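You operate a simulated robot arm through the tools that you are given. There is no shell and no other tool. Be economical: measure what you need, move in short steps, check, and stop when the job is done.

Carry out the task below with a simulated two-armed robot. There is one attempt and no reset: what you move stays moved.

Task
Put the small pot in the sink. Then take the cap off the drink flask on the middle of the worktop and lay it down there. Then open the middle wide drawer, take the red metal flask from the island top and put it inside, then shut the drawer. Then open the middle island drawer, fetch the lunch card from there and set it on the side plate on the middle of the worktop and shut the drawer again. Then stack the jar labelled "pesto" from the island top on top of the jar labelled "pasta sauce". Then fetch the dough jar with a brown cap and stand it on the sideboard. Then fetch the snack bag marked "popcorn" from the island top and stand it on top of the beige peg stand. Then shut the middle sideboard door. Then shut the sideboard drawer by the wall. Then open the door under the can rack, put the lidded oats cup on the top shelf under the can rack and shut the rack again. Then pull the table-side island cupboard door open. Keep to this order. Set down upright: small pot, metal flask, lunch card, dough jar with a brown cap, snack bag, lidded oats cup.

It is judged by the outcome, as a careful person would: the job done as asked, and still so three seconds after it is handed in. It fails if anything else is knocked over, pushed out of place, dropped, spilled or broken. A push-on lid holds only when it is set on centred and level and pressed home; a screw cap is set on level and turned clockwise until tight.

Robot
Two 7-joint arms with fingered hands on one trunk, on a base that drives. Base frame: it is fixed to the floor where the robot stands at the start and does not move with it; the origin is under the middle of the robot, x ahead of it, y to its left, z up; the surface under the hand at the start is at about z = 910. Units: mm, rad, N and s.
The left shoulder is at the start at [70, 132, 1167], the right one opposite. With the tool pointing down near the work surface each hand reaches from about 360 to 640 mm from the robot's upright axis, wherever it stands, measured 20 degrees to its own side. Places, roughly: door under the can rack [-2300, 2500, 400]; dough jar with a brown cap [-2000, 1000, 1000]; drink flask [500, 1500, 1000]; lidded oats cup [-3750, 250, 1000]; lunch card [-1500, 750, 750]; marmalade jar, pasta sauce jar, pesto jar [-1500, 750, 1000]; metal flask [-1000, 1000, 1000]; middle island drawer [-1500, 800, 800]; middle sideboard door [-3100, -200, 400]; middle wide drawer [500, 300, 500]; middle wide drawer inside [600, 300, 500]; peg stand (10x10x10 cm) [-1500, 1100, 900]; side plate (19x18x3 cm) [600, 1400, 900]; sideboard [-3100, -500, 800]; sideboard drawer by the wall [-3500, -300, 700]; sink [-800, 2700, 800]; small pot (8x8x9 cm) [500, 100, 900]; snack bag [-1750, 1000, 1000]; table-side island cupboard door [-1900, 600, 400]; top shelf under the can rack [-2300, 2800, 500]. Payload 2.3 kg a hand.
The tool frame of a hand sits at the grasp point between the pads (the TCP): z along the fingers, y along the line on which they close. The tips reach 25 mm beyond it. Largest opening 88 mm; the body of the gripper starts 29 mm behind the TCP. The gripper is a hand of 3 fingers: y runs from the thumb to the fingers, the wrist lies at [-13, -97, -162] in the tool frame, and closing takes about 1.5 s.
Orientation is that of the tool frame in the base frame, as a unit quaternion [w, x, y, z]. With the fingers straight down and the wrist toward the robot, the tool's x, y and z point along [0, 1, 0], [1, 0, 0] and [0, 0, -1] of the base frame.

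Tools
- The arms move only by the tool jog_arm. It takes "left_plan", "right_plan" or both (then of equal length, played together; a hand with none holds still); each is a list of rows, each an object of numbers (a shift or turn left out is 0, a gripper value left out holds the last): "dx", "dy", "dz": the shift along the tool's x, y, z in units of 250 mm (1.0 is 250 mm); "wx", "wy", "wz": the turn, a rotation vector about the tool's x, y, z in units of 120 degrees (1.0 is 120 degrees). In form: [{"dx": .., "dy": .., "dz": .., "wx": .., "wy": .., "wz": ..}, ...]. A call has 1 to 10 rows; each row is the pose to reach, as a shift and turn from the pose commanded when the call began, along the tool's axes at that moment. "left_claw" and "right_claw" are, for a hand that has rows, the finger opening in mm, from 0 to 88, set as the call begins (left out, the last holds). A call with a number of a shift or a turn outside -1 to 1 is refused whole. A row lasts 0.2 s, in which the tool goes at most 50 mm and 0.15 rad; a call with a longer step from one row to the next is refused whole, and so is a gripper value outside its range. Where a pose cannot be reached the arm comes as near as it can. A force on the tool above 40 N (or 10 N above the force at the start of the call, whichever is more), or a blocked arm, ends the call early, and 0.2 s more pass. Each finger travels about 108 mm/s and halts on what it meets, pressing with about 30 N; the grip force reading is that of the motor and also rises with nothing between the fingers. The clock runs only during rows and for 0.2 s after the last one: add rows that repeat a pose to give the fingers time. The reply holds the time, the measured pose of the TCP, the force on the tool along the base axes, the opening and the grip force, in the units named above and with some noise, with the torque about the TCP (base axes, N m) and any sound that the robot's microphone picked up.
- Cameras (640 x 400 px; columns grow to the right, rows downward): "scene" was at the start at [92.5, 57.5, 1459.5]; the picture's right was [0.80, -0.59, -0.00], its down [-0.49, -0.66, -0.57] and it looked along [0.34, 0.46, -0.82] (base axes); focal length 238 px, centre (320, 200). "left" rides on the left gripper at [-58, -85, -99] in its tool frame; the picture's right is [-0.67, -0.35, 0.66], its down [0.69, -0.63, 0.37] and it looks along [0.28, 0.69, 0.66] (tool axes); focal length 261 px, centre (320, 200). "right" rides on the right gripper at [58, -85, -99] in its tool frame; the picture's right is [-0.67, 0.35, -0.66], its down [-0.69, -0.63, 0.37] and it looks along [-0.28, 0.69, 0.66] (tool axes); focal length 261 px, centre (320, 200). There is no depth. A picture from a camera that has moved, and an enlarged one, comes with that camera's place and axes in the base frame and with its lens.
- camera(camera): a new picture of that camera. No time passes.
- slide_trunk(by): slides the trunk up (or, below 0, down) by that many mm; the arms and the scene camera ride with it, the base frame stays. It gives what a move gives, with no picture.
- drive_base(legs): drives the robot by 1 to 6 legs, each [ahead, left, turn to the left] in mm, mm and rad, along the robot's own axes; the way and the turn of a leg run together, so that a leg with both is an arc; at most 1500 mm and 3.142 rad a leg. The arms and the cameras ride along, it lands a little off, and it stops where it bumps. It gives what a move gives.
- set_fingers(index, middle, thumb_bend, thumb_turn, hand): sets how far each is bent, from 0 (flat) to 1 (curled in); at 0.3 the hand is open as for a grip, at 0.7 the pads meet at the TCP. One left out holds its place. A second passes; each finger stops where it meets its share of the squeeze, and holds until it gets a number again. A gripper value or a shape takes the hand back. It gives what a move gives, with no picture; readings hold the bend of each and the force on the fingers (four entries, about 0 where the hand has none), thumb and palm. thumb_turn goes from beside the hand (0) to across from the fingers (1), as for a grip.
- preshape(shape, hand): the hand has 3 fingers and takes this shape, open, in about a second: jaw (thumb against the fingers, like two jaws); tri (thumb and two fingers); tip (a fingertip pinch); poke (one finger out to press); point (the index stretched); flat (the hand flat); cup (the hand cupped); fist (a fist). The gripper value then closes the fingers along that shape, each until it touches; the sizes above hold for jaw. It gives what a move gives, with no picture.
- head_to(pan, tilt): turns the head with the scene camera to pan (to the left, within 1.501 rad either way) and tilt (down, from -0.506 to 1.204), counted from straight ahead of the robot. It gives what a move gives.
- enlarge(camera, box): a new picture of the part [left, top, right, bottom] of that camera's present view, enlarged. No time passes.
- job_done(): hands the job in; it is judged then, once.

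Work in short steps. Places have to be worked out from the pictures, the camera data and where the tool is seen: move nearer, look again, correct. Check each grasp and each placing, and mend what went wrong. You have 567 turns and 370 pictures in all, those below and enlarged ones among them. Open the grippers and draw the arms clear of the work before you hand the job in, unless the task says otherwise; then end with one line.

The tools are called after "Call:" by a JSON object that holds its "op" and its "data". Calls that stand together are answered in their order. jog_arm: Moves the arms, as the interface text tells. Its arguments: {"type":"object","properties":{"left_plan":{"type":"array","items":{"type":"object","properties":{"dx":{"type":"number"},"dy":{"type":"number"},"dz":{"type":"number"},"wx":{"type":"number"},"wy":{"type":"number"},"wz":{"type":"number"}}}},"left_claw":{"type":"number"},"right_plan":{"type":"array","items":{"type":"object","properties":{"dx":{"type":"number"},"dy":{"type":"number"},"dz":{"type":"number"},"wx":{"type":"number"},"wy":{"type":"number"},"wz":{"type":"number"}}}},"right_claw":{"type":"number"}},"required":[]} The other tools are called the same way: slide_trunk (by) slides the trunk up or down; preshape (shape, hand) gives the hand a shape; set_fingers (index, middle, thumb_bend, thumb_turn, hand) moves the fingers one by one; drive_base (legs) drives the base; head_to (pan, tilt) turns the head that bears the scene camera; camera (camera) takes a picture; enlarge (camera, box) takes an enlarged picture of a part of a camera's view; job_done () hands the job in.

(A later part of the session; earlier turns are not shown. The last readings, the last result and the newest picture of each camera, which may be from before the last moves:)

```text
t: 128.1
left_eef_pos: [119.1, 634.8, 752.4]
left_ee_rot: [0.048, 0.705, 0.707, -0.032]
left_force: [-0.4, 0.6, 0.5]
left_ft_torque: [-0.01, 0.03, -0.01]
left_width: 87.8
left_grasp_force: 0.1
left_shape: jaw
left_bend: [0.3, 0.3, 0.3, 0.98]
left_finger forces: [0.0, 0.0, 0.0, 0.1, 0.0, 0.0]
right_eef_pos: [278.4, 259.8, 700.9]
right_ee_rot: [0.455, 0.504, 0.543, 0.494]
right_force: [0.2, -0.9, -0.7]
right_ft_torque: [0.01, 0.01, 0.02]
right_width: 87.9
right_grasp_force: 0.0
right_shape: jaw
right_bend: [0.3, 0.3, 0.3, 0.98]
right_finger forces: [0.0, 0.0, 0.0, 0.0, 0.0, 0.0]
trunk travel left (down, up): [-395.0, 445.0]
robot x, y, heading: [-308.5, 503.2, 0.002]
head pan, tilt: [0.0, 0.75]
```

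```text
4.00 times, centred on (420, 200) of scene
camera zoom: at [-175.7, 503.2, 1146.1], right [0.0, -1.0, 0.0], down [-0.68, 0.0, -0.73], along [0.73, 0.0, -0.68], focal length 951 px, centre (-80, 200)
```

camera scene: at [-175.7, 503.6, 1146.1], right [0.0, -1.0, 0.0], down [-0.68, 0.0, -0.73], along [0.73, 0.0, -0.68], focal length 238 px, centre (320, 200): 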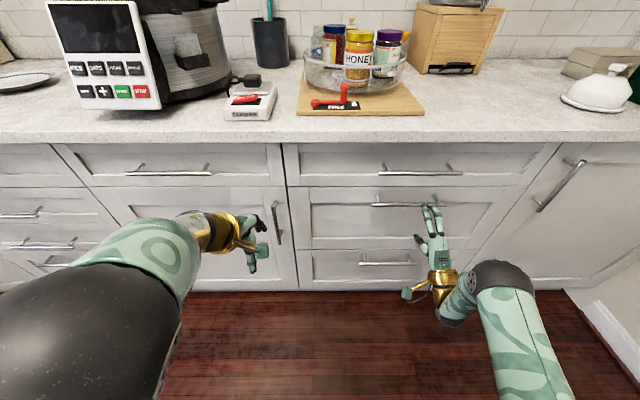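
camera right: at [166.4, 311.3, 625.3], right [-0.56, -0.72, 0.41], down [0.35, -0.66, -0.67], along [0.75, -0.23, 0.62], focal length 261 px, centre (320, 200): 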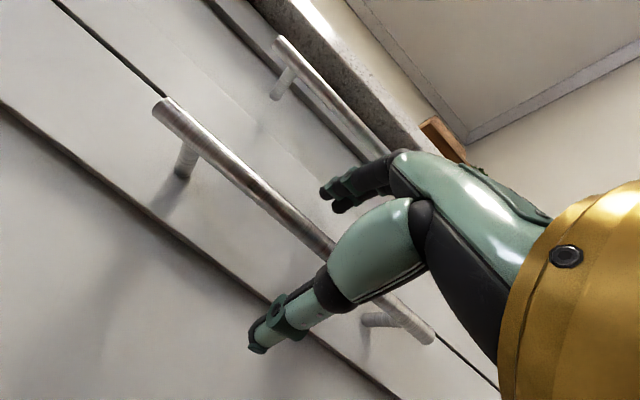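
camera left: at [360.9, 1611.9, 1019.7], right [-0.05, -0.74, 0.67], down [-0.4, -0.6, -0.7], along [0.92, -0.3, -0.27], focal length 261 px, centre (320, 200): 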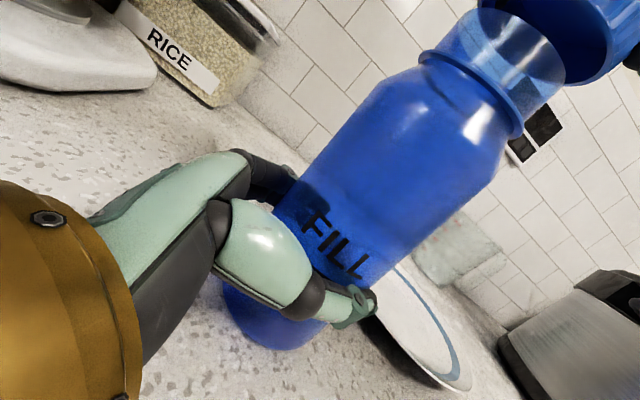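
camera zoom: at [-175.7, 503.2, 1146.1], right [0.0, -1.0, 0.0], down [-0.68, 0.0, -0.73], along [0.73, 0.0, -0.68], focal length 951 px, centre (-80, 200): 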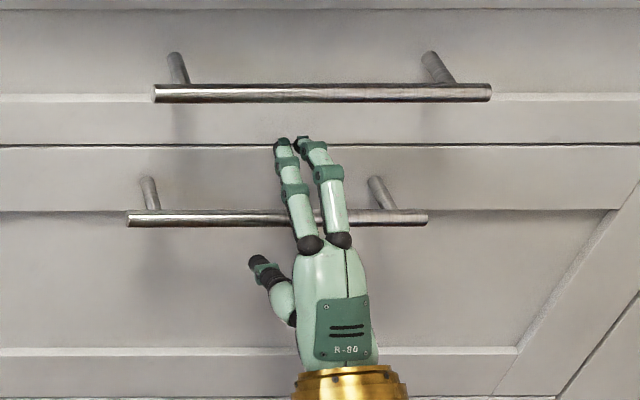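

The bar is between fingers (above) and thumb (below). I close.

Call:
{"op": "jog_arm", "data": {"right_plan": [{}, {}, {}, {}, {}, {}, {}], "right_claw": 0}}

Call:
{"op": "enlarge", "data": {"camera": "scene", "box": [340, 150, 500, 250]}}

```text
t: 129.7
left_eef_pos: [121.0, 635.0, 751.8]
left_ee_rot: [0.048, 0.705, 0.706, -0.033]
left_force: [-0.6, -0.2, -0.1]
left_ft_torque: [0.02, -0.02, 0.01]
left_width: 87.6
left_grasp_force: 0.1
left_shape: jaw
left_bend: [0.3, 0.3, 0.3, 0.98]
left_finger forces: [0.0, 0.0, 0.0, 0.0, 0.1, 0.0]
right_eef_pos: [279.6, 260.7, 700.0]
right_ee_rot: [0.454, 0.504, 0.544, 0.494]
right_force: [3.6, 0.8, -2.3]
right_ft_torque: [0.05, 0.02, 0.02]
right_width: 0.0
right_grasp_force: 29.8
right_shape: jaw
right_bend: [0.71, 0.7, 0.73, 1.0]
right_finger forces: [7.5, 1.8, 0.0, 0.0, 30.2, 0.1]
trunk travel left (down, up): [-395.0, 445.0]
robot x, y, heading: [-309.9, 503.7, 0.001]
head pan, tilt: [0.0, 0.75]
```

```text
4.00 times, centred on (420, 200) of scene
camera zoom: at [-174.0, 503.2, 1145.9], right [0.0, -1.0, 0.0], down [-0.68, 0.0, -0.73], along [0.73, 0.0, -0.68], focal length 951 px, centre (-80, 200)
```

zoom: 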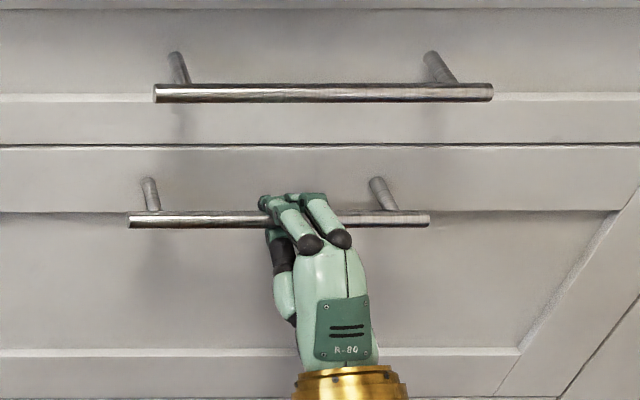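

The fingers hook behind the bar. I drive back 200 mm to open.

Call:
{"op": "drive_base", "data": {"legs": [[-200, 0, 0]]}}

Call:
{"op": "camera", "data": {"camera": "scene"}}

```text
t: 131.3
left_eef_pos: [-81.7, 633.6, 751.0]
left_ee_rot: [0.049, 0.707, 0.705, -0.033]
left_force: [0.2, 0.6, -0.6]
left_ft_torque: [-0.01, -0.01, 0.02]
left_width: 87.7
left_grasp_force: 0.0
left_shape: jaw
left_bend: [0.3, 0.3, 0.3, 0.98]
left_finger forces: [0.0, 0.0, 0.0, 0.1, 0.0, 0.0]
right_eef_pos: [76.9, 260.6, 699.3]
right_ee_rot: [0.454, 0.505, 0.544, 0.493]
right_force: [0.3, 1.8, -6.7]
right_ft_torque: [0.01, 0.06, 0.02]
right_width: 0.0
right_grasp_force: 29.9
right_shape: jaw
right_bend: [0.71, 0.7, 0.73, 1.0]
right_finger forces: [5.3, 0.9, 0.0, 0.1, 0.2, 0.0]
trunk travel left (down, up): [-395.0, 445.0]
robot x, y, heading: [-505.8, 503.6, -0.001]
head pan, tilt: [0.0, 0.75]
```

```text
295 pictures are left
camera scene: at [-375.9, 503.0, 1145.8], right [0.0, -1.0, 0.0], down [-0.68, 0.0, -0.73], along [0.73, 0.0, -0.68], focal length 238 px, centre (320, 200)
```

scene: 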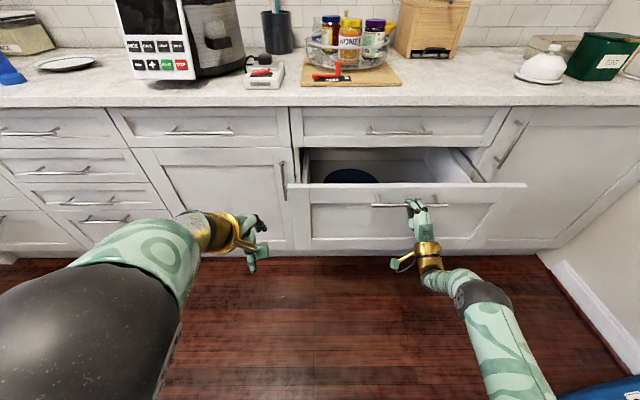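

Drawer opening fine; something round is inside at the left. I pull 110 mm more.

Call:
{"op": "drive_base", "data": {"legs": [[-110, 0, 0]]}}

Call:
{"op": "camera", "data": {"camera": "scene"}}

```text
t: 132.5
left_eef_pos: [-189.7, 634.0, 750.5]
left_ee_rot: [0.048, 0.706, 0.706, -0.033]
left_force: [0.5, -0.4, 0.3]
left_ft_torque: [0.01, -0.04, 0.0]
left_width: 87.7
left_grasp_force: 0.1
left_shape: jaw
left_bend: [0.3, 0.3, 0.3, 0.98]
left_finger forces: [0.1, 0.0, 0.0, 0.0, 0.1, 0.0]
right_eef_pos: [-30.7, 258.9, 698.7]
right_ee_rot: [0.453, 0.505, 0.544, 0.493]
right_force: [0.0, -0.4, -7.4]
right_ft_torque: [0.04, 0.04, 0.0]
right_width: 0.1
right_grasp_force: 30.2
right_shape: jaw
right_bend: [0.71, 0.7, 0.74, 1.0]
right_finger forces: [3.9, 0.3, 0.1, 0.0, 0.7, 0.0]
trunk travel left (down, up): [-395.0, 445.0]
robot x, y, heading: [-622.4, 504.4, 0.001]
head pan, tilt: [0.0, 0.75]
```

```text
294 pictures are left
camera scene: at [-483.9, 502.9, 1145.8], right [0.0, -1.0, 0.0], down [-0.68, 0.0, -0.73], along [0.73, 0.0, -0.68], focal length 238 px, centre (320, 200)
```

scene: 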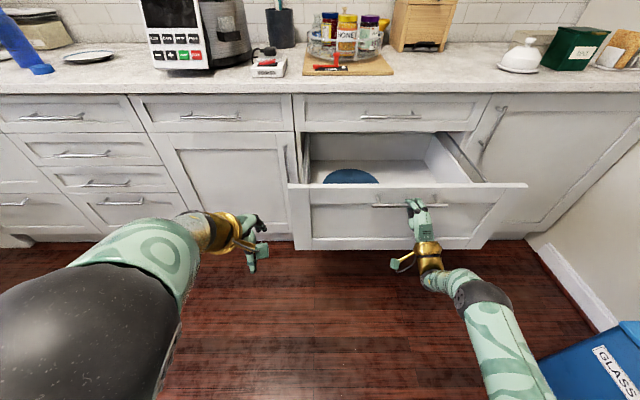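

Open enough. I release the handle and withdraw by driving back.

Call:
{"op": "jog_arm", "data": {"right_plan": [{}, {}, {}, {}, {}, {"dz": -0.05}, {"dz": -0.1}], "right_claw": 88}}

Call:
{"op": "camera", "data": {"camera": "right"}}

Call:
{"op": "head_to", "data": {"pan": 1.5, "tilt": 0.5}}

Call:
{"op": "camera", "data": {"camera": "scene"}}

```text
t: 134.1
left_eef_pos: [-191.1, 634.9, 751.8]
left_ee_rot: [0.049, 0.706, 0.705, -0.033]
left_force: [0.5, -0.8, -1.2]
left_ft_torque: [-0.02, 0.02, 0.03]
left_width: 87.6
left_grasp_force: 0.0
left_shape: jaw
left_bend: [0.3, 0.3, 0.3, 0.98]
left_finger forces: [0.0, 0.1, 0.0, 0.1, 0.1, 0.0]
right_eef_pos: [-57.0, 257.9, 703.0]
right_ee_rot: [0.455, 0.505, 0.543, 0.494]
right_force: [0.0, 0.1, -0.3]
right_ft_torque: [0.03, 0.0, 0.0]
right_width: 87.5
right_grasp_force: 0.1
right_shape: jaw
right_bend: [0.3, 0.3, 0.3, 0.98]
right_finger forces: [0.0, 0.0, 0.0, 0.0, 0.0, 0.2]
trunk travel left (down, up): [-395.0, 445.0]
robot x, y, heading: [-623.3, 507.2, -0.002]
head pan, tilt: [0.0, 0.75]
```

```text
293 pictures are left
camera right: at [-169.7, 309.1, 627.6], right [-0.56, -0.72, 0.41], down [0.35, -0.66, -0.67], along [0.75, -0.23, 0.62], focal length 261 px, centre (320, 200)
```

right: 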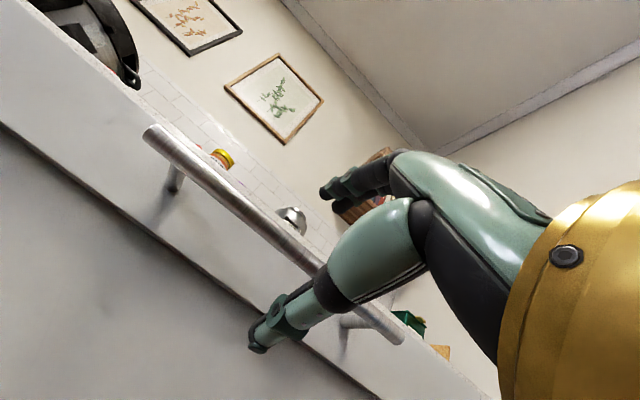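

```text
t: 135.7
left_eef_pos: [-190.9, 635.0, 751.2]
left_ee_rot: [0.049, 0.706, 0.706, -0.033]
left_force: [-0.1, 0.1, -0.2]
left_ft_torque: [0.01, -0.03, -0.01]
left_width: 87.7
left_grasp_force: 0.1
left_shape: jaw
left_bend: [0.3, 0.3, 0.3, 0.98]
left_finger forces: [0.0, 0.1, 0.1, 0.0, 0.1, 0.1]
right_eef_pos: [-56.3, 257.7, 702.2]
right_ee_rot: [0.456, 0.504, 0.542, 0.494]
right_force: [0.0, -0.1, -0.7]
right_ft_torque: [-0.01, -0.02, -0.02]
right_width: 87.4
right_grasp_force: 0.1
right_shape: jaw
right_bend: [0.3, 0.3, 0.3, 0.98]
right_finger forces: [0.1, 0.1, 0.0, 0.0, 0.0, 0.1]
trunk travel left (down, up): [-395.0, 445.0]
robot x, y, heading: [-621.0, 501.9, -0.005]
head pan, tilt: [1.499, 0.499]
```

```text
292 pictures are left
camera scene: at [-562.3, 594.7, 1168.1], right [1.0, -0.07, 0.0], down [-0.04, -0.48, -0.88], along [0.07, 0.88, -0.48], focal length 238 px, centre (320, 200)
```

scene: 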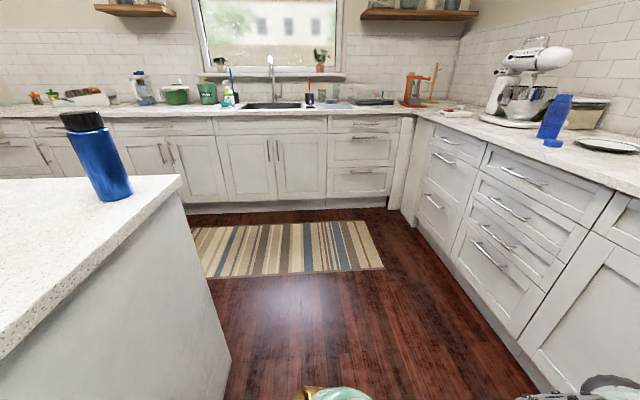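

The island's right edge is at x≈−885; I back 50 mm clear of the handle, raise the trunk and return the right hand to pointing down.

Call:
{"op": "drive_base", "data": {"legs": [[-50, 0, 0], [0, 350, 0]]}}

Call:
{"op": "slide_trunk", "data": {"by": 330}}

Call:
{"op": "jog_arm", "data": {"right_plan": [{"wx": 0.07, "dz": -0.05}, {"wx": 0.14, "dz": -0.1}, {"wx": 0.21, "dz": -0.15}, {"wx": 0.28, "dz": -0.2}, {"wx": 0.35, "dz": -0.25}, {"wx": 0.42, "dz": -0.3}, {"wx": 0.49, "dz": -0.35}, {"wx": 0.56, "dz": -0.4}, {"wx": 0.63, "dz": -0.45}, {"wx": 0.7, "dz": -0.5}]}}

```text
t: 138.4
left_eef_pos: [-237.9, 982.0, 750.8]
left_ee_rot: [0.049, 0.707, 0.705, -0.033]
left_force: [-0.2, 0.0, 0.1]
left_ft_torque: [0.03, 0.0, 0.01]
left_width: 87.5
left_grasp_force: 0.0
left_shape: jaw
left_bend: [0.3, 0.3, 0.3, 0.98]
left_finger forces: [0.0, 0.0, 0.0, 0.1, 0.1, 0.1]
right_eef_pos: [-105.3, 605.3, 702.1]
right_ee_rot: [0.456, 0.506, 0.542, 0.492]
right_force: [0.0, -0.9, 1.1]
right_ft_torque: [-0.05, 0.0, 0.01]
right_width: 87.4
right_grasp_force: 0.1
right_shape: jaw
right_bend: [0.3, 0.3, 0.3, 0.98]
right_finger forces: [0.0, 0.1, 0.0, 0.0, 0.0, 0.1]
trunk travel left (down, up): [-395.0, 445.0]
robot x, y, heading: [-667.2, 855.1, -0.005]
head pan, tilt: [1.499, 0.499]
```

```text
t: 141.7
left_eef_pos: [-237.9, 982.8, 1082.6]
left_ee_rot: [0.049, 0.706, 0.706, -0.033]
left_force: [0.3, 0.0, 0.4]
left_ft_torque: [0.01, 0.0, 0.04]
left_width: 87.5
left_grasp_force: 0.0
left_shape: jaw
left_bend: [0.3, 0.3, 0.3, 0.98]
left_finger forces: [0.1, 0.0, 0.0, 0.1, 0.0, 0.1]
right_eef_pos: [-106.6, 604.5, 1031.4]
right_ee_rot: [0.456, 0.506, 0.542, 0.492]
right_force: [0.8, 0.0, -0.3]
right_ft_torque: [0.0, 0.0, 0.02]
right_width: 87.7
right_grasp_force: 0.1
right_shape: jaw
right_bend: [0.3, 0.3, 0.3, 0.98]
right_finger forces: [0.1, 0.0, 0.1, 0.0, 0.1, 0.0]
trunk travel left (down, up): [-725.0, 115.0]
robot x, y, heading: [-666.0, 848.9, -0.004]
head pan, tilt: [1.499, 0.499]
```

```text
t: 143.9
left_eef_pos: [-238.2, 982.3, 1081.8]
left_ee_rot: [0.05, 0.706, 0.705, -0.033]
left_force: [-0.3, 0.1, 0.0]
left_ft_torque: [-0.04, 0.01, -0.02]
left_width: 87.8
left_grasp_force: 0.0
left_shape: jaw
left_bend: [0.3, 0.3, 0.3, 0.98]
left_finger forces: [0.1, 0.0, 0.1, 0.1, 0.0, 0.1]
right_eef_pos: [-231.2, 594.0, 1046.3]
right_ee_rot: [0.001, 0.682, 0.732, 0.003]
right_force: [0.3, 0.1, -0.5]
right_ft_torque: [0.0, 0.0, -0.03]
right_width: 87.7
right_grasp_force: 0.1
right_shape: jaw
right_bend: [0.3, 0.3, 0.3, 0.98]
right_finger forces: [0.1, 0.0, 0.0, 0.0, 0.1, 0.1]
trunk travel left (down, up): [-725.0, 115.0]
robot x, y, heading: [-667.8, 853.9, -0.003]
head pan, tilt: [1.499, 0.499]
```

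I move ahead a little and turn around to face the island.

Call:
{"op": "drive_base", "data": {"legs": [[220, 0, 0], [0, 0, 1.571], [0, 0, 1.54]]}}

Call:
{"op": "head_to", "data": {"pan": 0, "tilt": 0.5}}

Call:
{"op": "camera", "data": {"camera": "scene"}}

```text
t: 153.2
left_eef_pos: [-873.8, 742.4, 1081.7]
left_ee_rot: [0.035, -0.689, 0.722, 0.048]
left_force: [0.1, 0.1, -0.5]
left_ft_torque: [0.01, 0.0, -0.02]
left_width: 88.0
left_grasp_force: 0.1
left_shape: jaw
left_bend: [0.3, 0.3, 0.3, 0.98]
left_finger forces: [0.0, 0.1, 0.0, 0.0, 0.1, 0.1]
right_eef_pos: [-864.7, 1128.3, 1045.2]
right_ee_rot: [0.003, 0.718, -0.696, -0.001]
right_force: [0.2, -0.7, 0.9]
right_ft_torque: [-0.02, -0.02, 0.0]
right_width: 87.4
right_grasp_force: 0.1
right_shape: jaw
right_bend: [0.3, 0.3, 0.3, 0.98]
right_finger forces: [0.0, 0.0, 0.1, 0.0, 0.0, 0.0]
trunk travel left (down, up): [-725.0, 115.0]
robot x, y, heading: [-439.6, 851.5, 3.089]
head pan, tilt: [1.499, 0.499]
```

```text
t: 154.8
left_eef_pos: [-874.4, 742.1, 1081.6]
left_ee_rot: [0.034, -0.689, 0.722, 0.049]
left_force: [0.8, 0.5, -0.7]
left_ft_torque: [-0.01, 0.0, -0.03]
left_width: 87.6
left_grasp_force: 0.1
left_shape: jaw
left_bend: [0.3, 0.3, 0.3, 0.98]
left_finger forces: [0.0, 0.0, 0.0, 0.1, 0.0, 0.0]
right_eef_pos: [-865.1, 1129.1, 1045.8]
right_ee_rot: [0.003, 0.718, -0.697, 0.0]
right_force: [-0.3, -0.6, -0.1]
right_ft_torque: [0.04, 0.0, 0.01]
right_width: 87.6
right_grasp_force: 0.1
right_shape: jaw
right_bend: [0.3, 0.3, 0.3, 0.98]
right_finger forces: [0.0, 0.1, 0.1, 0.0, 0.0, 0.0]
trunk travel left (down, up): [-725.0, 115.0]
robot x, y, heading: [-438.9, 849.3, 3.094]
head pan, tilt: [0.0, 0.499]
```

```text
291 pictures are left
camera scene: at [-582.5, 858.1, 1498.1], right [0.05, 1.0, 0.0], down [0.48, -0.02, -0.88], along [-0.88, 0.04, -0.48], focal length 238 px, centre (320, 200)
```

scene: 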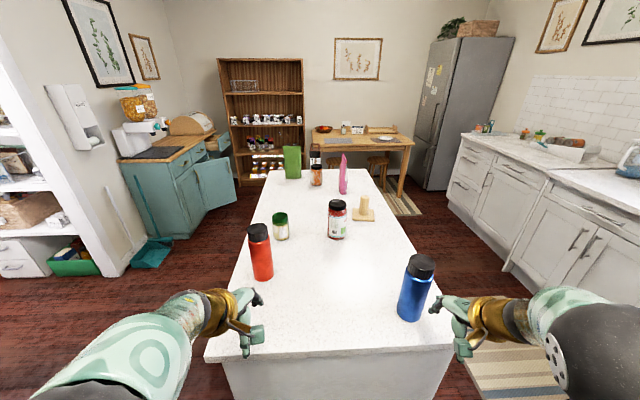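

The red flask is at about [−1158, 698]. I zoom to measure it.

Call:
{"op": "enlarge", "data": {"camera": "scene", "box": [220, 130, 460, 290]}}

Call:
{"op": "drive_base", "data": {"legs": [[0, 0, 0.05], [120, 0, 0]]}}

Call:
{"op": "head_to", "data": {"pan": 0.3, "tilt": 0.8}}

Call:
{"op": "camera", "data": {"camera": "scene"}}

Call:
{"op": "camera", "data": {"camera": "left"}}

```text
2.50 times, centred on (340, 210) of scene
camera zoom: at [-582.5, 858.1, 1498.1], right [0.05, 1.0, 0.0], down [0.48, -0.02, -0.88], along [-0.88, 0.04, -0.48], focal length 594 px, centre (270, 175)
```

zoom: 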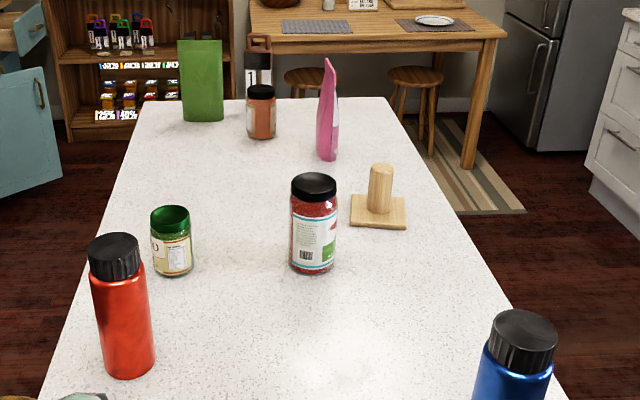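

```text
t: 156.4
left_eef_pos: [-984.5, 719.7, 1083.1]
left_ee_rot: [-0.032, 0.708, -0.704, -0.051]
left_force: [0.2, 0.2, -0.1]
left_ft_torque: [-0.01, 0.04, 0.02]
left_width: 87.8
left_grasp_force: 0.2
left_shape: jaw
left_bend: [0.3, 0.3, 0.3, 0.98]
left_finger forces: [0.0, 0.1, 0.0, 0.0, 0.0, 0.0]
right_eef_pos: [-994.3, 1107.1, 1046.2]
right_ee_rot: [0.004, 0.735, -0.678, -0.001]
right_force: [0.5, 0.8, 0.0]
right_ft_torque: [-0.01, 0.0, -0.03]
right_width: 88.0
right_grasp_force: 0.1
right_shape: jaw
right_bend: [0.3, 0.3, 0.3, 0.98]
right_finger forces: [0.1, 0.1, 0.0, 0.0, 0.0, 0.0]
trunk travel left (down, up): [-725.0, 115.0]
robot x, y, heading: [-560.0, 852.0, -3.141]
head pan, tilt: [0.0, 0.499]
```

```text
t: 157.2
left_eef_pos: [-987.6, 720.5, 1081.2]
left_ee_rot: [-0.033, 0.707, -0.704, -0.05]
left_force: [0.3, 0.1, -0.3]
left_ft_torque: [0.0, 0.0, 0.03]
left_width: 87.7
left_grasp_force: 0.1
left_shape: jaw
left_bend: [0.3, 0.3, 0.3, 0.98]
left_finger forces: [0.1, 0.0, 0.0, 0.0, 0.0, 0.0]
right_eef_pos: [-997.4, 1107.2, 1044.7]
right_ee_rot: [0.003, 0.735, -0.678, -0.001]
right_force: [-0.1, -0.5, -0.5]
right_ft_torque: [0.02, 0.02, -0.01]
right_width: 87.5
right_grasp_force: 0.0
right_shape: jaw
right_bend: [0.3, 0.3, 0.3, 0.98]
right_finger forces: [0.0, 0.0, 0.0, 0.1, 0.0, 0.1]
trunk travel left (down, up): [-725.0, 115.0]
robot x, y, heading: [-560.3, 852.9, -3.143]
head pan, tilt: [0.3, 0.799]
```

```text
289 pictures are left
camera scene: at [-688.1, 827.2, 1472.1], right [-0.3, 0.96, 0.0], down [0.69, 0.21, -0.7], along [-0.67, -0.21, -0.72], focal length 238 px, centre (320, 200)
```

scene: 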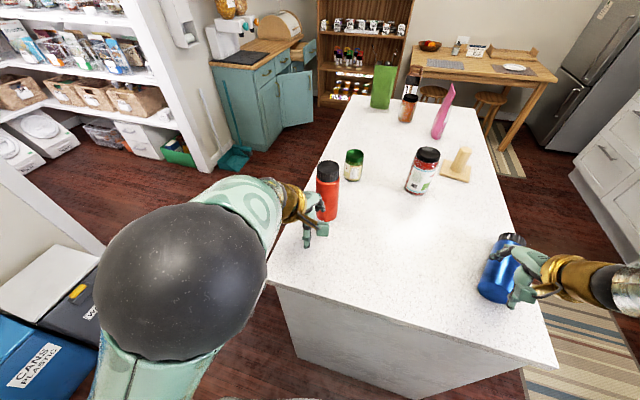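

```text
288 pictures are left
camera left: at [-901.0, 767.1, 1186.3], right [0.33, 0.74, -0.58], down [0.62, -0.63, -0.46], along [-0.71, -0.21, -0.67], focal length 261 px, centre (320, 200)
```

left: 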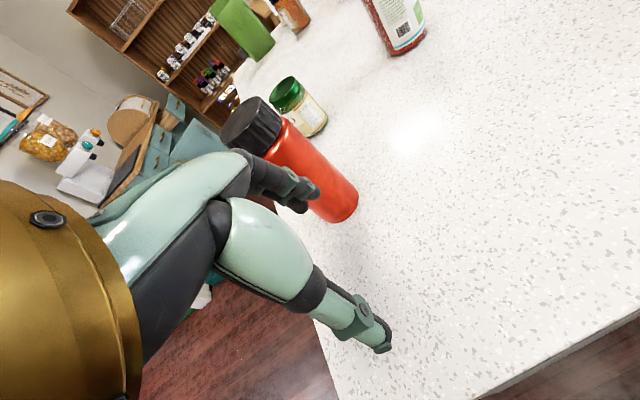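

The right hand has come close to the blue flask; I check it.

Call:
{"op": "camera", "data": {"camera": "right"}}

Call:
{"op": "enlarge", "data": {"camera": "scene", "box": [440, 210, 600, 310]}}

```text
287 pictures are left
camera right: at [-908.2, 1057.8, 1143.2], right [-0.4, 0.64, 0.65], down [0.57, 0.73, -0.37], along [-0.72, 0.23, -0.66], focal length 261 px, centre (320, 200)
```

right: 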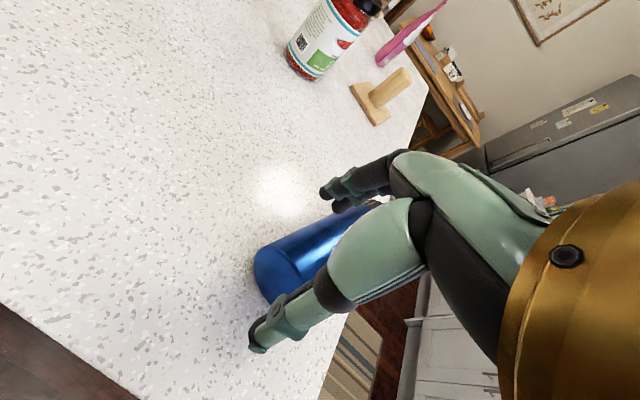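

```text
4.00 times, centred on (520, 260) of scene
camera zoom: at [-688.1, 827.2, 1472.1], right [-0.3, 0.96, 0.0], down [0.69, 0.21, -0.7], along [-0.67, -0.21, -0.72], focal length 951 px, centre (-480, -40)
```

zoom: 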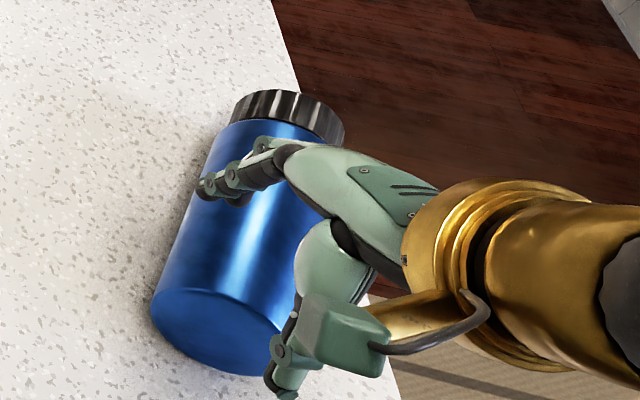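

The blue flask seems tipped over by my hand. I raise the right hand straight up and look.

Call:
{"op": "jog_arm", "data": {"right_plan": [{"dz": -0.1}, {"dz": -0.25}, {"dz": -0.4}, {"dz": -0.55}]}}

Call:
{"op": "camera", "data": {"camera": "right"}}

Call:
{"op": "head_to", "data": {"pan": -0.5, "tilt": 0.8}}

Call:
{"op": "camera", "data": {"camera": "scene"}}

```text
t: 158.2
left_eef_pos: [-985.9, 720.0, 1081.3]
left_ee_rot: [-0.033, 0.708, -0.703, -0.051]
left_force: [0.1, -0.6, 0.0]
left_ft_torque: [-0.03, -0.05, 0.01]
left_width: 87.6
left_grasp_force: 0.0
left_shape: jaw
left_bend: [0.3, 0.3, 0.3, 0.98]
left_finger forces: [0.0, 0.1, 0.0, 0.0, 0.0, 0.0]
right_eef_pos: [-996.3, 1107.3, 1182.8]
right_ee_rot: [0.003, 0.735, -0.678, 0.0]
right_force: [-1.0, 0.5, 1.4]
right_ft_torque: [0.0, -0.04, 0.0]
right_width: 87.8
right_grasp_force: 0.1
right_shape: jaw
right_bend: [0.3, 0.3, 0.3, 0.98]
right_finger forces: [0.0, 0.0, 0.0, 0.0, 0.0, 0.0]
trunk travel left (down, up): [-725.0, 115.0]
robot x, y, heading: [-562.1, 850.4, -3.141]
head pan, tilt: [0.3, 0.799]
```

```text
285 pictures are left
camera right: at [-906.7, 1058.1, 1281.2], right [-0.4, 0.64, 0.66], down [0.57, 0.73, -0.37], along [-0.72, 0.23, -0.66], focal length 261 px, centre (320, 200)
```

right: 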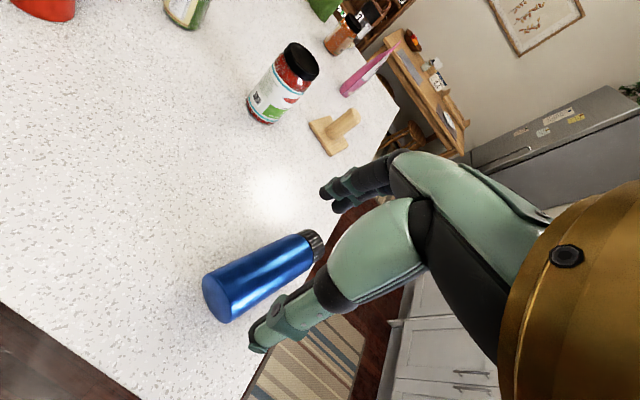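

```text
t: 159.3
left_eef_pos: [-987.0, 719.7, 1080.4]
left_ee_rot: [-0.033, 0.708, -0.704, -0.05]
left_force: [0.5, 0.1, -0.3]
left_ft_torque: [0.01, 0.03, -0.04]
left_width: 87.4
left_grasp_force: 0.1
left_shape: jaw
left_bend: [0.3, 0.3, 0.3, 0.98]
left_finger forces: [0.0, 0.0, 0.0, 0.1, 0.0, 0.0]
right_eef_pos: [-996.0, 1106.3, 1181.7]
right_ee_rot: [0.004, 0.735, -0.679, 0.0]
right_force: [0.6, 0.5, 0.4]
right_ft_torque: [-0.03, -0.01, 0.0]
right_width: 87.6
right_grasp_force: 0.1
right_shape: jaw
right_bend: [0.3, 0.3, 0.3, 0.98]
right_finger forces: [0.0, 0.1, 0.1, 0.1, 0.0, 0.1]
trunk travel left (down, up): [-725.0, 115.0]
robot x, y, heading: [-557.6, 851.6, -3.143]
head pan, tilt: [-0.499, 0.799]
```

```text
284 pictures are left
camera scene: at [-681.0, 889.5, 1472.1], right [0.48, 0.88, 0.0], down [0.63, -0.34, -0.7], along [-0.61, 0.33, -0.72], focal length 238 px, centre (320, 200)
```

scene: 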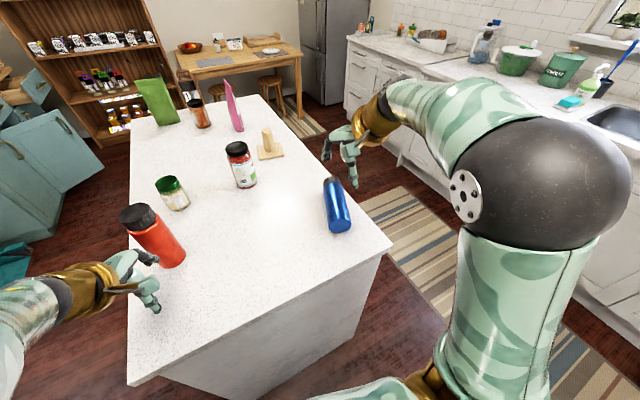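

It lies on its side near [−1100, 1170]. I'll stand it up again: approach from the sink side (facing −y), where the left hand can pick it across its axis and turn it upright.

Call:
{"op": "drive_base", "data": {"legs": [[-220, 0, 0], [0, -890, 0], [0, 0, 1.571]]}}

Call:
{"op": "head_to", "data": {"pan": -0.3, "tilt": 0.6}}

Call:
{"op": "camera", "data": {"camera": "scene"}}

```text
t: 169.2
left_eef_pos: [-200.9, 1318.0, 1081.0]
left_ee_rot: [0.013, 0.998, 0.023, -0.059]
left_force: [-0.8, -0.3, 0.1]
left_ft_torque: [-0.03, 0.0, 0.0]
left_width: 87.6
left_grasp_force: 0.0
left_shape: jaw
left_bend: [0.3, 0.3, 0.3, 0.98]
left_finger forces: [0.1, 0.0, 0.0, 0.0, 0.1, 0.0]
right_eef_pos: [-586.5, 1291.0, 1181.7]
right_ee_rot: [0.002, 0.998, 0.06, 0.002]
right_force: [0.6, 0.0, -0.4]
right_ft_torque: [0.02, -0.02, -0.01]
right_width: 87.7
right_grasp_force: 0.1
right_shape: jaw
right_bend: [0.3, 0.3, 0.3, 0.98]
right_finger forces: [0.0, 0.0, 0.0, 0.1, 0.0, 0.1]
trunk travel left (down, up): [-725.0, 115.0]
robot x, y, heading: [-348.6, 1739.7, -1.529]
head pan, tilt: [-0.499, 0.799]
```

```text
t: 169.9
left_eef_pos: [-200.3, 1317.1, 1082.2]
left_ee_rot: [0.012, 0.998, 0.023, -0.058]
left_force: [-0.7, 0.9, -0.3]
left_ft_torque: [0.0, 0.0, -0.02]
left_width: 87.9
left_grasp_force: 0.0
left_shape: jaw
left_bend: [0.3, 0.3, 0.3, 0.98]
left_finger forces: [0.0, 0.0, 0.1, 0.0, 0.0, 0.0]
right_eef_pos: [-586.7, 1290.2, 1181.9]
right_ee_rot: [0.003, 0.998, 0.06, 0.002]
right_force: [-0.1, 0.3, 0.0]
right_ft_torque: [0.02, 0.02, 0.01]
right_width: 87.5
right_grasp_force: 0.1
right_shape: jaw
right_bend: [0.3, 0.3, 0.3, 0.98]
right_finger forces: [0.0, 0.0, 0.0, 0.0, 0.0, 0.0]
trunk travel left (down, up): [-725.0, 115.0]
robot x, y, heading: [-347.7, 1739.3, -1.53]
head pan, tilt: [-0.3, 0.6]
```

```text
283 pictures are left
camera scene: at [-370.4, 1602.5, 1488.9], right [-0.97, 0.26, 0.0], down [0.15, 0.55, -0.82], along [-0.21, -0.8, -0.57], focal length 238 px, centre (320, 200)
```

scene: 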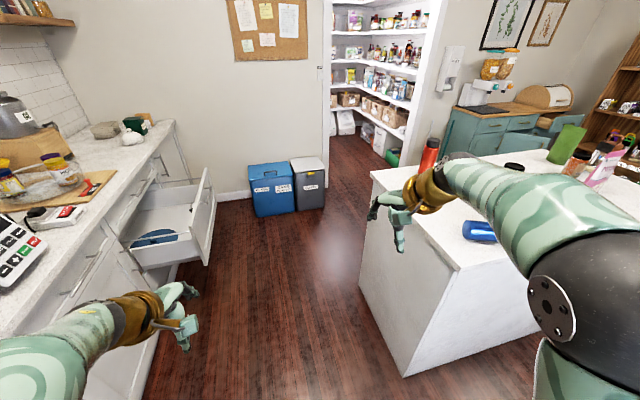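

Call:
{"op": "drive_base", "data": {"legs": [[0, 0, -0.041], [0, -890, 0]]}}

Call:
{"op": "head_to", "data": {"pan": 0.2, "tilt": 0.75}}

Call:
{"op": "camera", "data": {"camera": "scene"}}

```text
t: 175.1
left_eef_pos: [-1138.4, 1317.4, 1081.4]
left_ee_rot: [0.01, 0.998, -0.008, -0.058]
left_force: [0.1, 0.3, -0.2]
left_ft_torque: [0.0, 0.01, -0.02]
left_width: 87.8
left_grasp_force: 0.1
left_shape: jaw
left_bend: [0.3, 0.3, 0.3, 0.98]
left_finger forces: [0.0, 0.0, 0.1, 0.0, 0.0, 0.0]
right_eef_pos: [-1525.5, 1315.8, 1181.9]
right_ee_rot: [0.003, 1.0, 0.031, 0.002]
right_force: [-0.2, 0.1, 0.4]
right_ft_torque: [-0.02, 0.01, -0.03]
right_width: 87.7
right_grasp_force: 0.0
right_shape: jaw
right_bend: [0.3, 0.3, 0.3, 0.98]
right_finger forces: [0.0, 0.0, 0.1, 0.0, 0.1, 0.0]
trunk travel left (down, up): [-725.0, 115.0]
robot x, y, heading: [-1265.8, 1747.8, -1.592]
head pan, tilt: [-0.3, 0.6]
```

```text
t: 176.0
left_eef_pos: [-1138.8, 1318.1, 1082.0]
left_ee_rot: [0.011, 0.998, -0.008, -0.059]
left_force: [0.1, -0.7, 0.5]
left_ft_torque: [0.02, -0.03, 0.02]
left_width: 87.6
left_grasp_force: 0.0
left_shape: jaw
left_bend: [0.3, 0.3, 0.3, 0.98]
left_finger forces: [0.1, 0.0, 0.0, 0.1, 0.0, 0.0]
right_eef_pos: [-1527.5, 1314.6, 1183.7]
right_ee_rot: [0.002, 1.0, 0.03, 0.002]
right_force: [0.6, 0.3, 0.5]
right_ft_torque: [-0.02, 0.04, 0.01]
right_width: 87.7
right_grasp_force: 0.1
right_shape: jaw
right_bend: [0.3, 0.3, 0.3, 0.98]
right_finger forces: [0.0, 0.0, 0.0, 0.0, 0.0, 0.0]
trunk travel left (down, up): [-725.0, 115.0]
robot x, y, heading: [-1262.7, 1743.3, -1.592]
head pan, tilt: [0.201, 0.75]
```

```text
282 pictures are left
camera scene: at [-1249.4, 1615.5, 1476.1], right [-0.98, -0.18, 0.0], down [-0.12, 0.67, -0.73], along [0.13, -0.72, -0.68], focal length 238 px, centre (320, 200)
```

scene: 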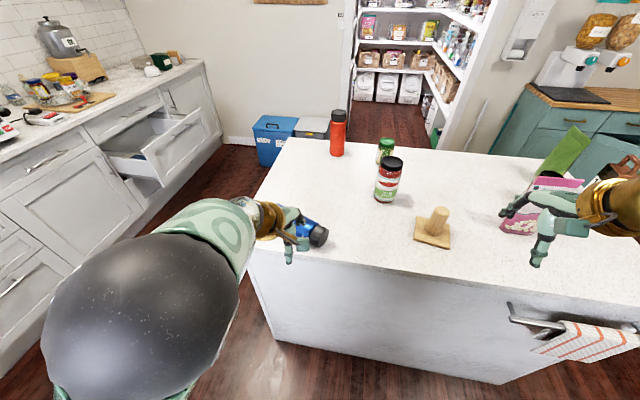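

Call:
{"op": "camera", "data": {"camera": "left"}}

```text
281 pictures are left
camera left: at [-1184.8, 1406.8, 1186.6], right [-0.74, 0.34, -0.58], down [0.65, 0.61, -0.46], along [0.2, -0.71, -0.67], focal length 261 px, centre (320, 200)
```

left: 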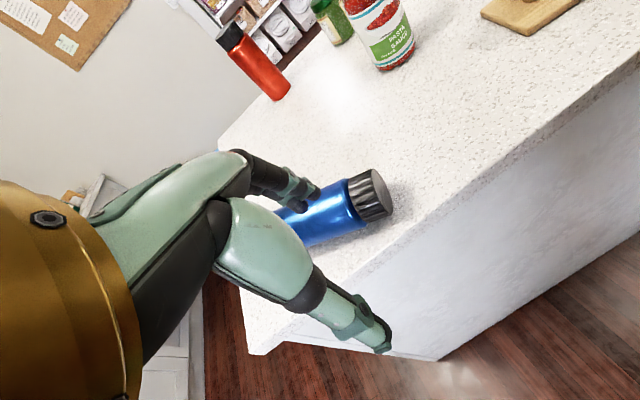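

I raise/retract the right hand for safety, straighten the left hand's tilt, then approach.

Call:
{"op": "jog_arm", "data": {"right_plan": [{"dz": -0.1, "dy": -0.1}, {"dz": -0.2, "dy": -0.2}, {"dz": -0.28, "dy": -0.3}], "left_plan": [{"wy": 0.02, "wz": 0.06}, {"wy": 0.04, "wz": 0.12}, {"wy": 0.055, "wz": 0.18}]}}

Call:
{"op": "drive_base", "data": {"legs": [[90, 0, 0]]}}

Call:
{"op": "camera", "data": {"camera": "left"}}

Call:
{"op": "camera", "data": {"camera": "scene"}}

```text
t: 176.8
left_eef_pos: [-1138.8, 1317.0, 1081.2]
left_ee_rot: [0.023, 0.981, -0.195, 0.002]
left_force: [0.7, -0.3, -1.0]
left_ft_torque: [-0.03, 0.0, 0.01]
left_width: 87.6
left_grasp_force: 0.1
left_shape: jaw
left_bend: [0.3, 0.3, 0.3, 0.98]
left_finger forces: [0.0, 0.0, 0.0, 0.0, 0.0, 0.0]
right_eef_pos: [-1529.8, 1393.3, 1252.4]
right_ee_rot: [0.004, 1.0, 0.03, 0.002]
right_force: [0.8, 0.1, 0.6]
right_ft_torque: [0.03, 0.04, 0.01]
right_width: 87.9
right_grasp_force: 0.0
right_shape: jaw
right_bend: [0.3, 0.3, 0.3, 0.98]
right_finger forces: [0.1, 0.0, 0.1, 0.0, 0.1, 0.0]
trunk travel left (down, up): [-725.0, 115.0]
robot x, y, heading: [-1264.2, 1747.6, -1.587]
head pan, tilt: [0.201, 0.75]
```

```text
t: 177.9
left_eef_pos: [-1140.6, 1231.9, 1084.8]
left_ee_rot: [0.024, 0.981, -0.193, 0.002]
left_force: [0.1, -0.5, 0.1]
left_ft_torque: [0.0, 0.02, 0.02]
left_width: 87.5
left_grasp_force: 0.1
left_shape: jaw
left_bend: [0.3, 0.3, 0.3, 0.98]
left_finger forces: [0.0, 0.0, 0.0, 0.0, 0.0, 0.0]
right_eef_pos: [-1531.2, 1306.7, 1253.5]
right_ee_rot: [0.005, 0.999, 0.032, 0.002]
right_force: [-0.2, 0.1, 0.1]
right_ft_torque: [0.0, 0.01, -0.02]
right_width: 87.6
right_grasp_force: 0.1
right_shape: jaw
right_bend: [0.3, 0.3, 0.3, 0.98]
right_finger forces: [0.1, 0.1, 0.0, 0.0, 0.1, 0.0]
trunk travel left (down, up): [-725.0, 115.0]
robot x, y, heading: [-1264.3, 1658.2, -1.589]
head pan, tilt: [0.201, 0.75]
```

```text
280 pictures are left
camera left: at [-1161.6, 1338.1, 1179.0], right [-0.49, 0.54, -0.68], down [0.87, 0.3, -0.39], along [0.0, -0.78, -0.62], focal length 261 px, centre (320, 200)
```

left: 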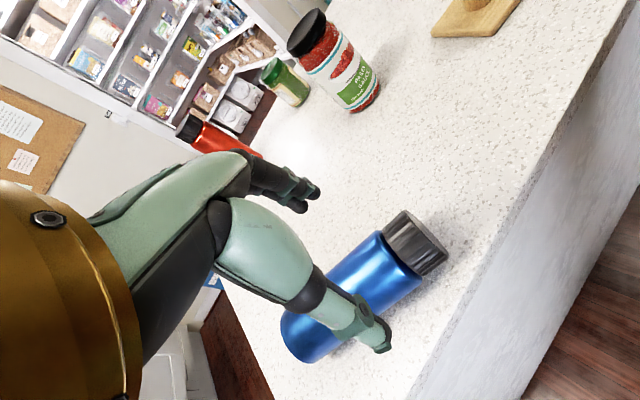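

```text
279 pictures are left
camera scene: at [-1250.4, 1531.2, 1476.6], right [-0.98, -0.18, 0.0], down [-0.12, 0.67, -0.73], along [0.13, -0.72, -0.68], focal length 238 px, centre (320, 200)
```

scene: 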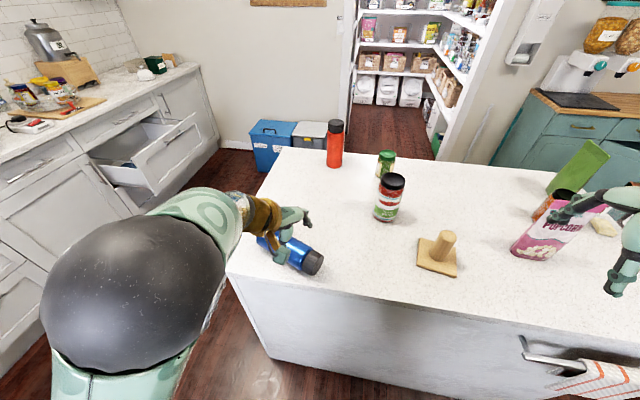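

Flask axis matches the hand. I move over its mid-body and look before descending.

Call:
{"op": "jog_arm", "data": {"left_plan": [{"dx": 0.09, "dy": 0.04, "dz": 0.06}, {"dx": 0.18, "dy": 0.08, "dz": 0.12}, {"dx": 0.267, "dy": 0.128, "dz": 0.2}, {"dx": 0.267, "dy": 0.128, "dz": 0.24}, {"dx": 0.267, "dy": 0.128, "dz": 0.24}], "left_claw": 88}}

Call:
{"op": "camera", "data": {"camera": "left"}}

Call:
{"op": "enlarge", "data": {"camera": "scene", "box": [200, 170, 360, 290]}}

```text
t: 179.1
left_eef_pos: [-1090.1, 1170.9, 1022.3]
left_ee_rot: [0.023, 0.981, -0.192, 0.002]
left_force: [-0.9, 0.1, 0.1]
left_ft_torque: [0.0, -0.01, 0.02]
left_width: 87.8
left_grasp_force: 0.1
left_shape: jaw
left_bend: [0.3, 0.3, 0.3, 0.98]
left_finger forces: [0.1, 0.1, 0.0, 0.0, 0.1, 0.1]
right_eef_pos: [-1530.7, 1303.2, 1251.2]
right_ee_rot: [0.004, 0.999, 0.032, 0.002]
right_force: [0.6, -0.7, -0.3]
right_ft_torque: [0.01, -0.02, 0.01]
right_width: 87.6
right_grasp_force: 0.2
right_shape: jaw
right_bend: [0.3, 0.3, 0.3, 0.98]
right_finger forces: [0.0, 0.0, 0.0, 0.0, 0.1, 0.1]
trunk travel left (down, up): [-725.0, 115.0]
robot x, y, heading: [-1264.9, 1657.8, -1.594]
head pan, tilt: [0.201, 0.75]
```

```text
278 pictures are left
camera left: at [-1112.0, 1276.2, 1118.9], right [-0.49, 0.55, -0.68], down [0.87, 0.31, -0.38], along [0.0, -0.78, -0.63], focal length 261 px, centre (320, 200)
```

left: 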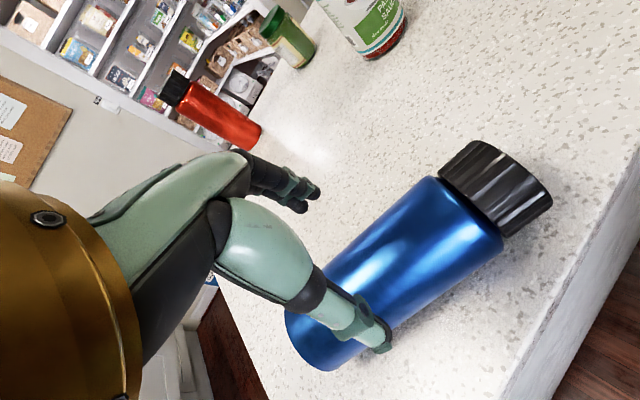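

```text
3.33 times, centred on (280, 230) of scene
camera zoom: at [-1250.7, 1526.6, 1476.2], right [-0.98, -0.18, 0.0], down [-0.12, 0.67, -0.73], along [0.13, -0.72, -0.68], focal length 792 px, centre (453, 100)
```

zoom: 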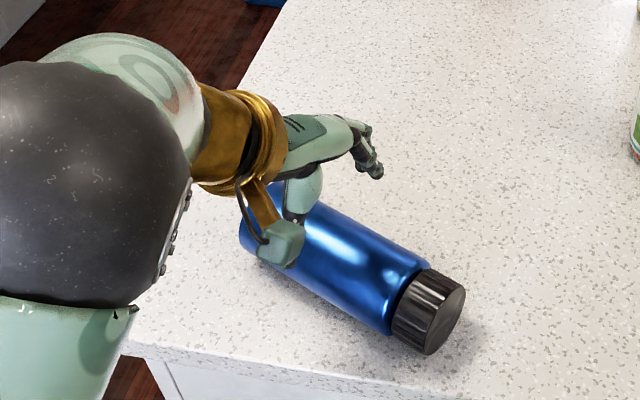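

Call:
{"op": "jog_arm", "data": {"left_plan": [{"dy": -0.033, "dz": 0.06}, {"dy": -0.033, "dz": 0.16}, {"dy": -0.033, "dz": 0.26}, {"dy": -0.033, "dz": 0.26}]}}

Call:
{"op": "camera", "data": {"camera": "left"}}

```text
t: 180.1
left_eef_pos: [-1087.4, 1174.0, 959.9]
left_ee_rot: [0.024, 0.981, -0.193, 0.002]
left_force: [0.9, -0.7, 0.1]
left_ft_torque: [-0.01, 0.0, -0.04]
left_width: 87.7
left_grasp_force: 0.1
left_shape: jaw
left_bend: [0.3, 0.3, 0.3, 0.98]
left_finger forces: [0.1, 0.1, 0.0, 0.0, 0.0, 0.0]
right_eef_pos: [-1532.2, 1302.0, 1252.8]
right_ee_rot: [0.003, 0.999, 0.031, 0.002]
right_force: [-0.4, 0.0, -0.1]
right_ft_torque: [0.04, 0.04, -0.03]
right_width: 87.4
right_grasp_force: 0.1
right_shape: jaw
right_bend: [0.3, 0.3, 0.3, 0.98]
right_finger forces: [0.0, 0.0, 0.0, 0.1, 0.0, 0.1]
trunk travel left (down, up): [-725.0, 115.0]
robot x, y, heading: [-1264.4, 1651.8, -1.589]
head pan, tilt: [0.201, 0.75]
```

```text
276 pictures are left
camera left: at [-1109.0, 1279.6, 1055.4], right [-0.49, 0.55, -0.68], down [0.87, 0.31, -0.38], along [0.0, -0.78, -0.63], focal length 261 px, centre (320, 200)
```

left: 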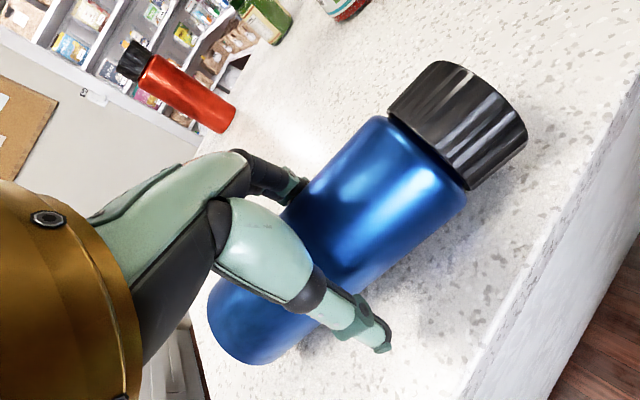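

Flask is between thumb and fingers. I close.

Call:
{"op": "jog_arm", "data": {"left_plan": [{}, {}, {}, {}, {}, {}, {}], "left_claw": 40}}

Call:
{"op": "jog_arm", "data": {"left_plan": [{"dz": -0.1}, {"dz": -0.25}, {"dz": -0.4}, {"dz": -0.5}, {"dz": -0.5}]}}

Call:
{"op": "camera", "data": {"camera": "left"}}

Call:
{"op": "camera", "data": {"camera": "scene"}}

```text
t: 181.7
left_eef_pos: [-1088.0, 1173.9, 959.4]
left_ee_rot: [0.022, 0.981, -0.193, 0.001]
left_force: [0.7, -0.4, -0.1]
left_ft_torque: [-0.02, 0.02, -0.02]
left_width: 58.5
left_grasp_force: 30.0
left_shape: jaw
left_bend: [0.28, 0.38, 0.61, 1.0]
left_finger forces: [17.7, 9.5, 0.1, 0.0, 27.2, 0.1]
right_eef_pos: [-1531.4, 1302.4, 1251.9]
right_ee_rot: [0.003, 0.999, 0.032, 0.002]
right_force: [0.1, 0.4, 0.1]
right_ft_torque: [-0.03, -0.01, 0.03]
right_width: 87.7
right_grasp_force: 0.2
right_shape: jaw
right_bend: [0.3, 0.3, 0.3, 0.98]
right_finger forces: [0.0, 0.0, 0.1, 0.1, 0.0, 0.0]
trunk travel left (down, up): [-725.0, 115.0]
robot x, y, heading: [-1264.8, 1661.4, -1.586]
head pan, tilt: [0.201, 0.75]
```

```text
t: 182.9
left_eef_pos: [-1087.2, 1179.7, 1082.2]
left_ee_rot: [0.022, 0.981, -0.192, 0.002]
left_force: [-1.2, 0.0, -2.2]
left_ft_torque: [-0.01, -0.05, 0.0]
left_width: 58.3
left_grasp_force: 29.6
left_shape: jaw
left_bend: [0.28, 0.38, 0.61, 1.0]
left_finger forces: [17.9, 9.9, 0.1, 0.0, 28.0, 0.0]
right_eef_pos: [-1530.6, 1300.6, 1251.2]
right_ee_rot: [0.003, 1.0, 0.031, 0.002]
right_force: [0.7, 0.4, -1.1]
right_ft_torque: [-0.03, 0.0, -0.01]
right_width: 87.7
right_grasp_force: 0.1
right_shape: jaw
right_bend: [0.3, 0.3, 0.3, 0.98]
right_finger forces: [0.0, 0.1, 0.1, 0.1, 0.0, 0.0]
trunk travel left (down, up): [-725.0, 115.0]
robot x, y, heading: [-1265.2, 1661.0, -1.589]
head pan, tilt: [0.201, 0.75]
```

```text
275 pictures are left
camera left: at [-1109.2, 1286.1, 1178.5], right [-0.49, 0.55, -0.68], down [0.87, 0.31, -0.38], along [0.0, -0.78, -0.63], focal length 261 px, centre (320, 200)
```

left: 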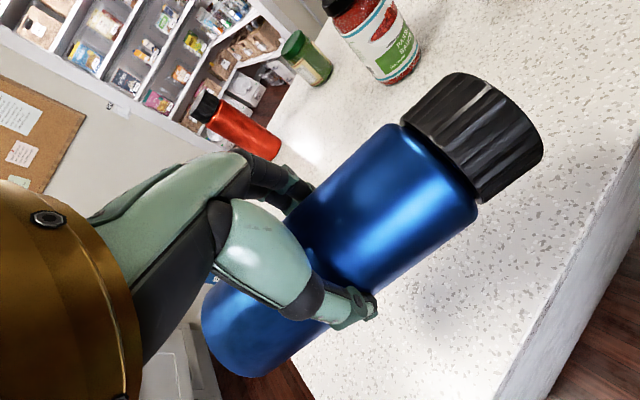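

```text
274 pictures are left
camera scene: at [-1250.0, 1524.7, 1476.0], right [-0.98, -0.18, 0.0], down [-0.12, 0.67, -0.73], along [0.13, -0.72, -0.68], focal length 238 px, centre (320, 200)
```

scene: 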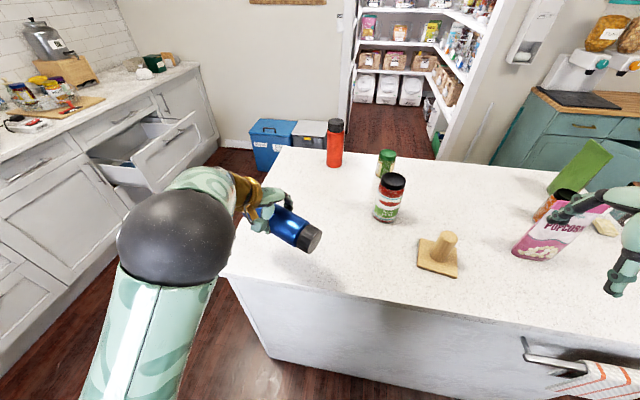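

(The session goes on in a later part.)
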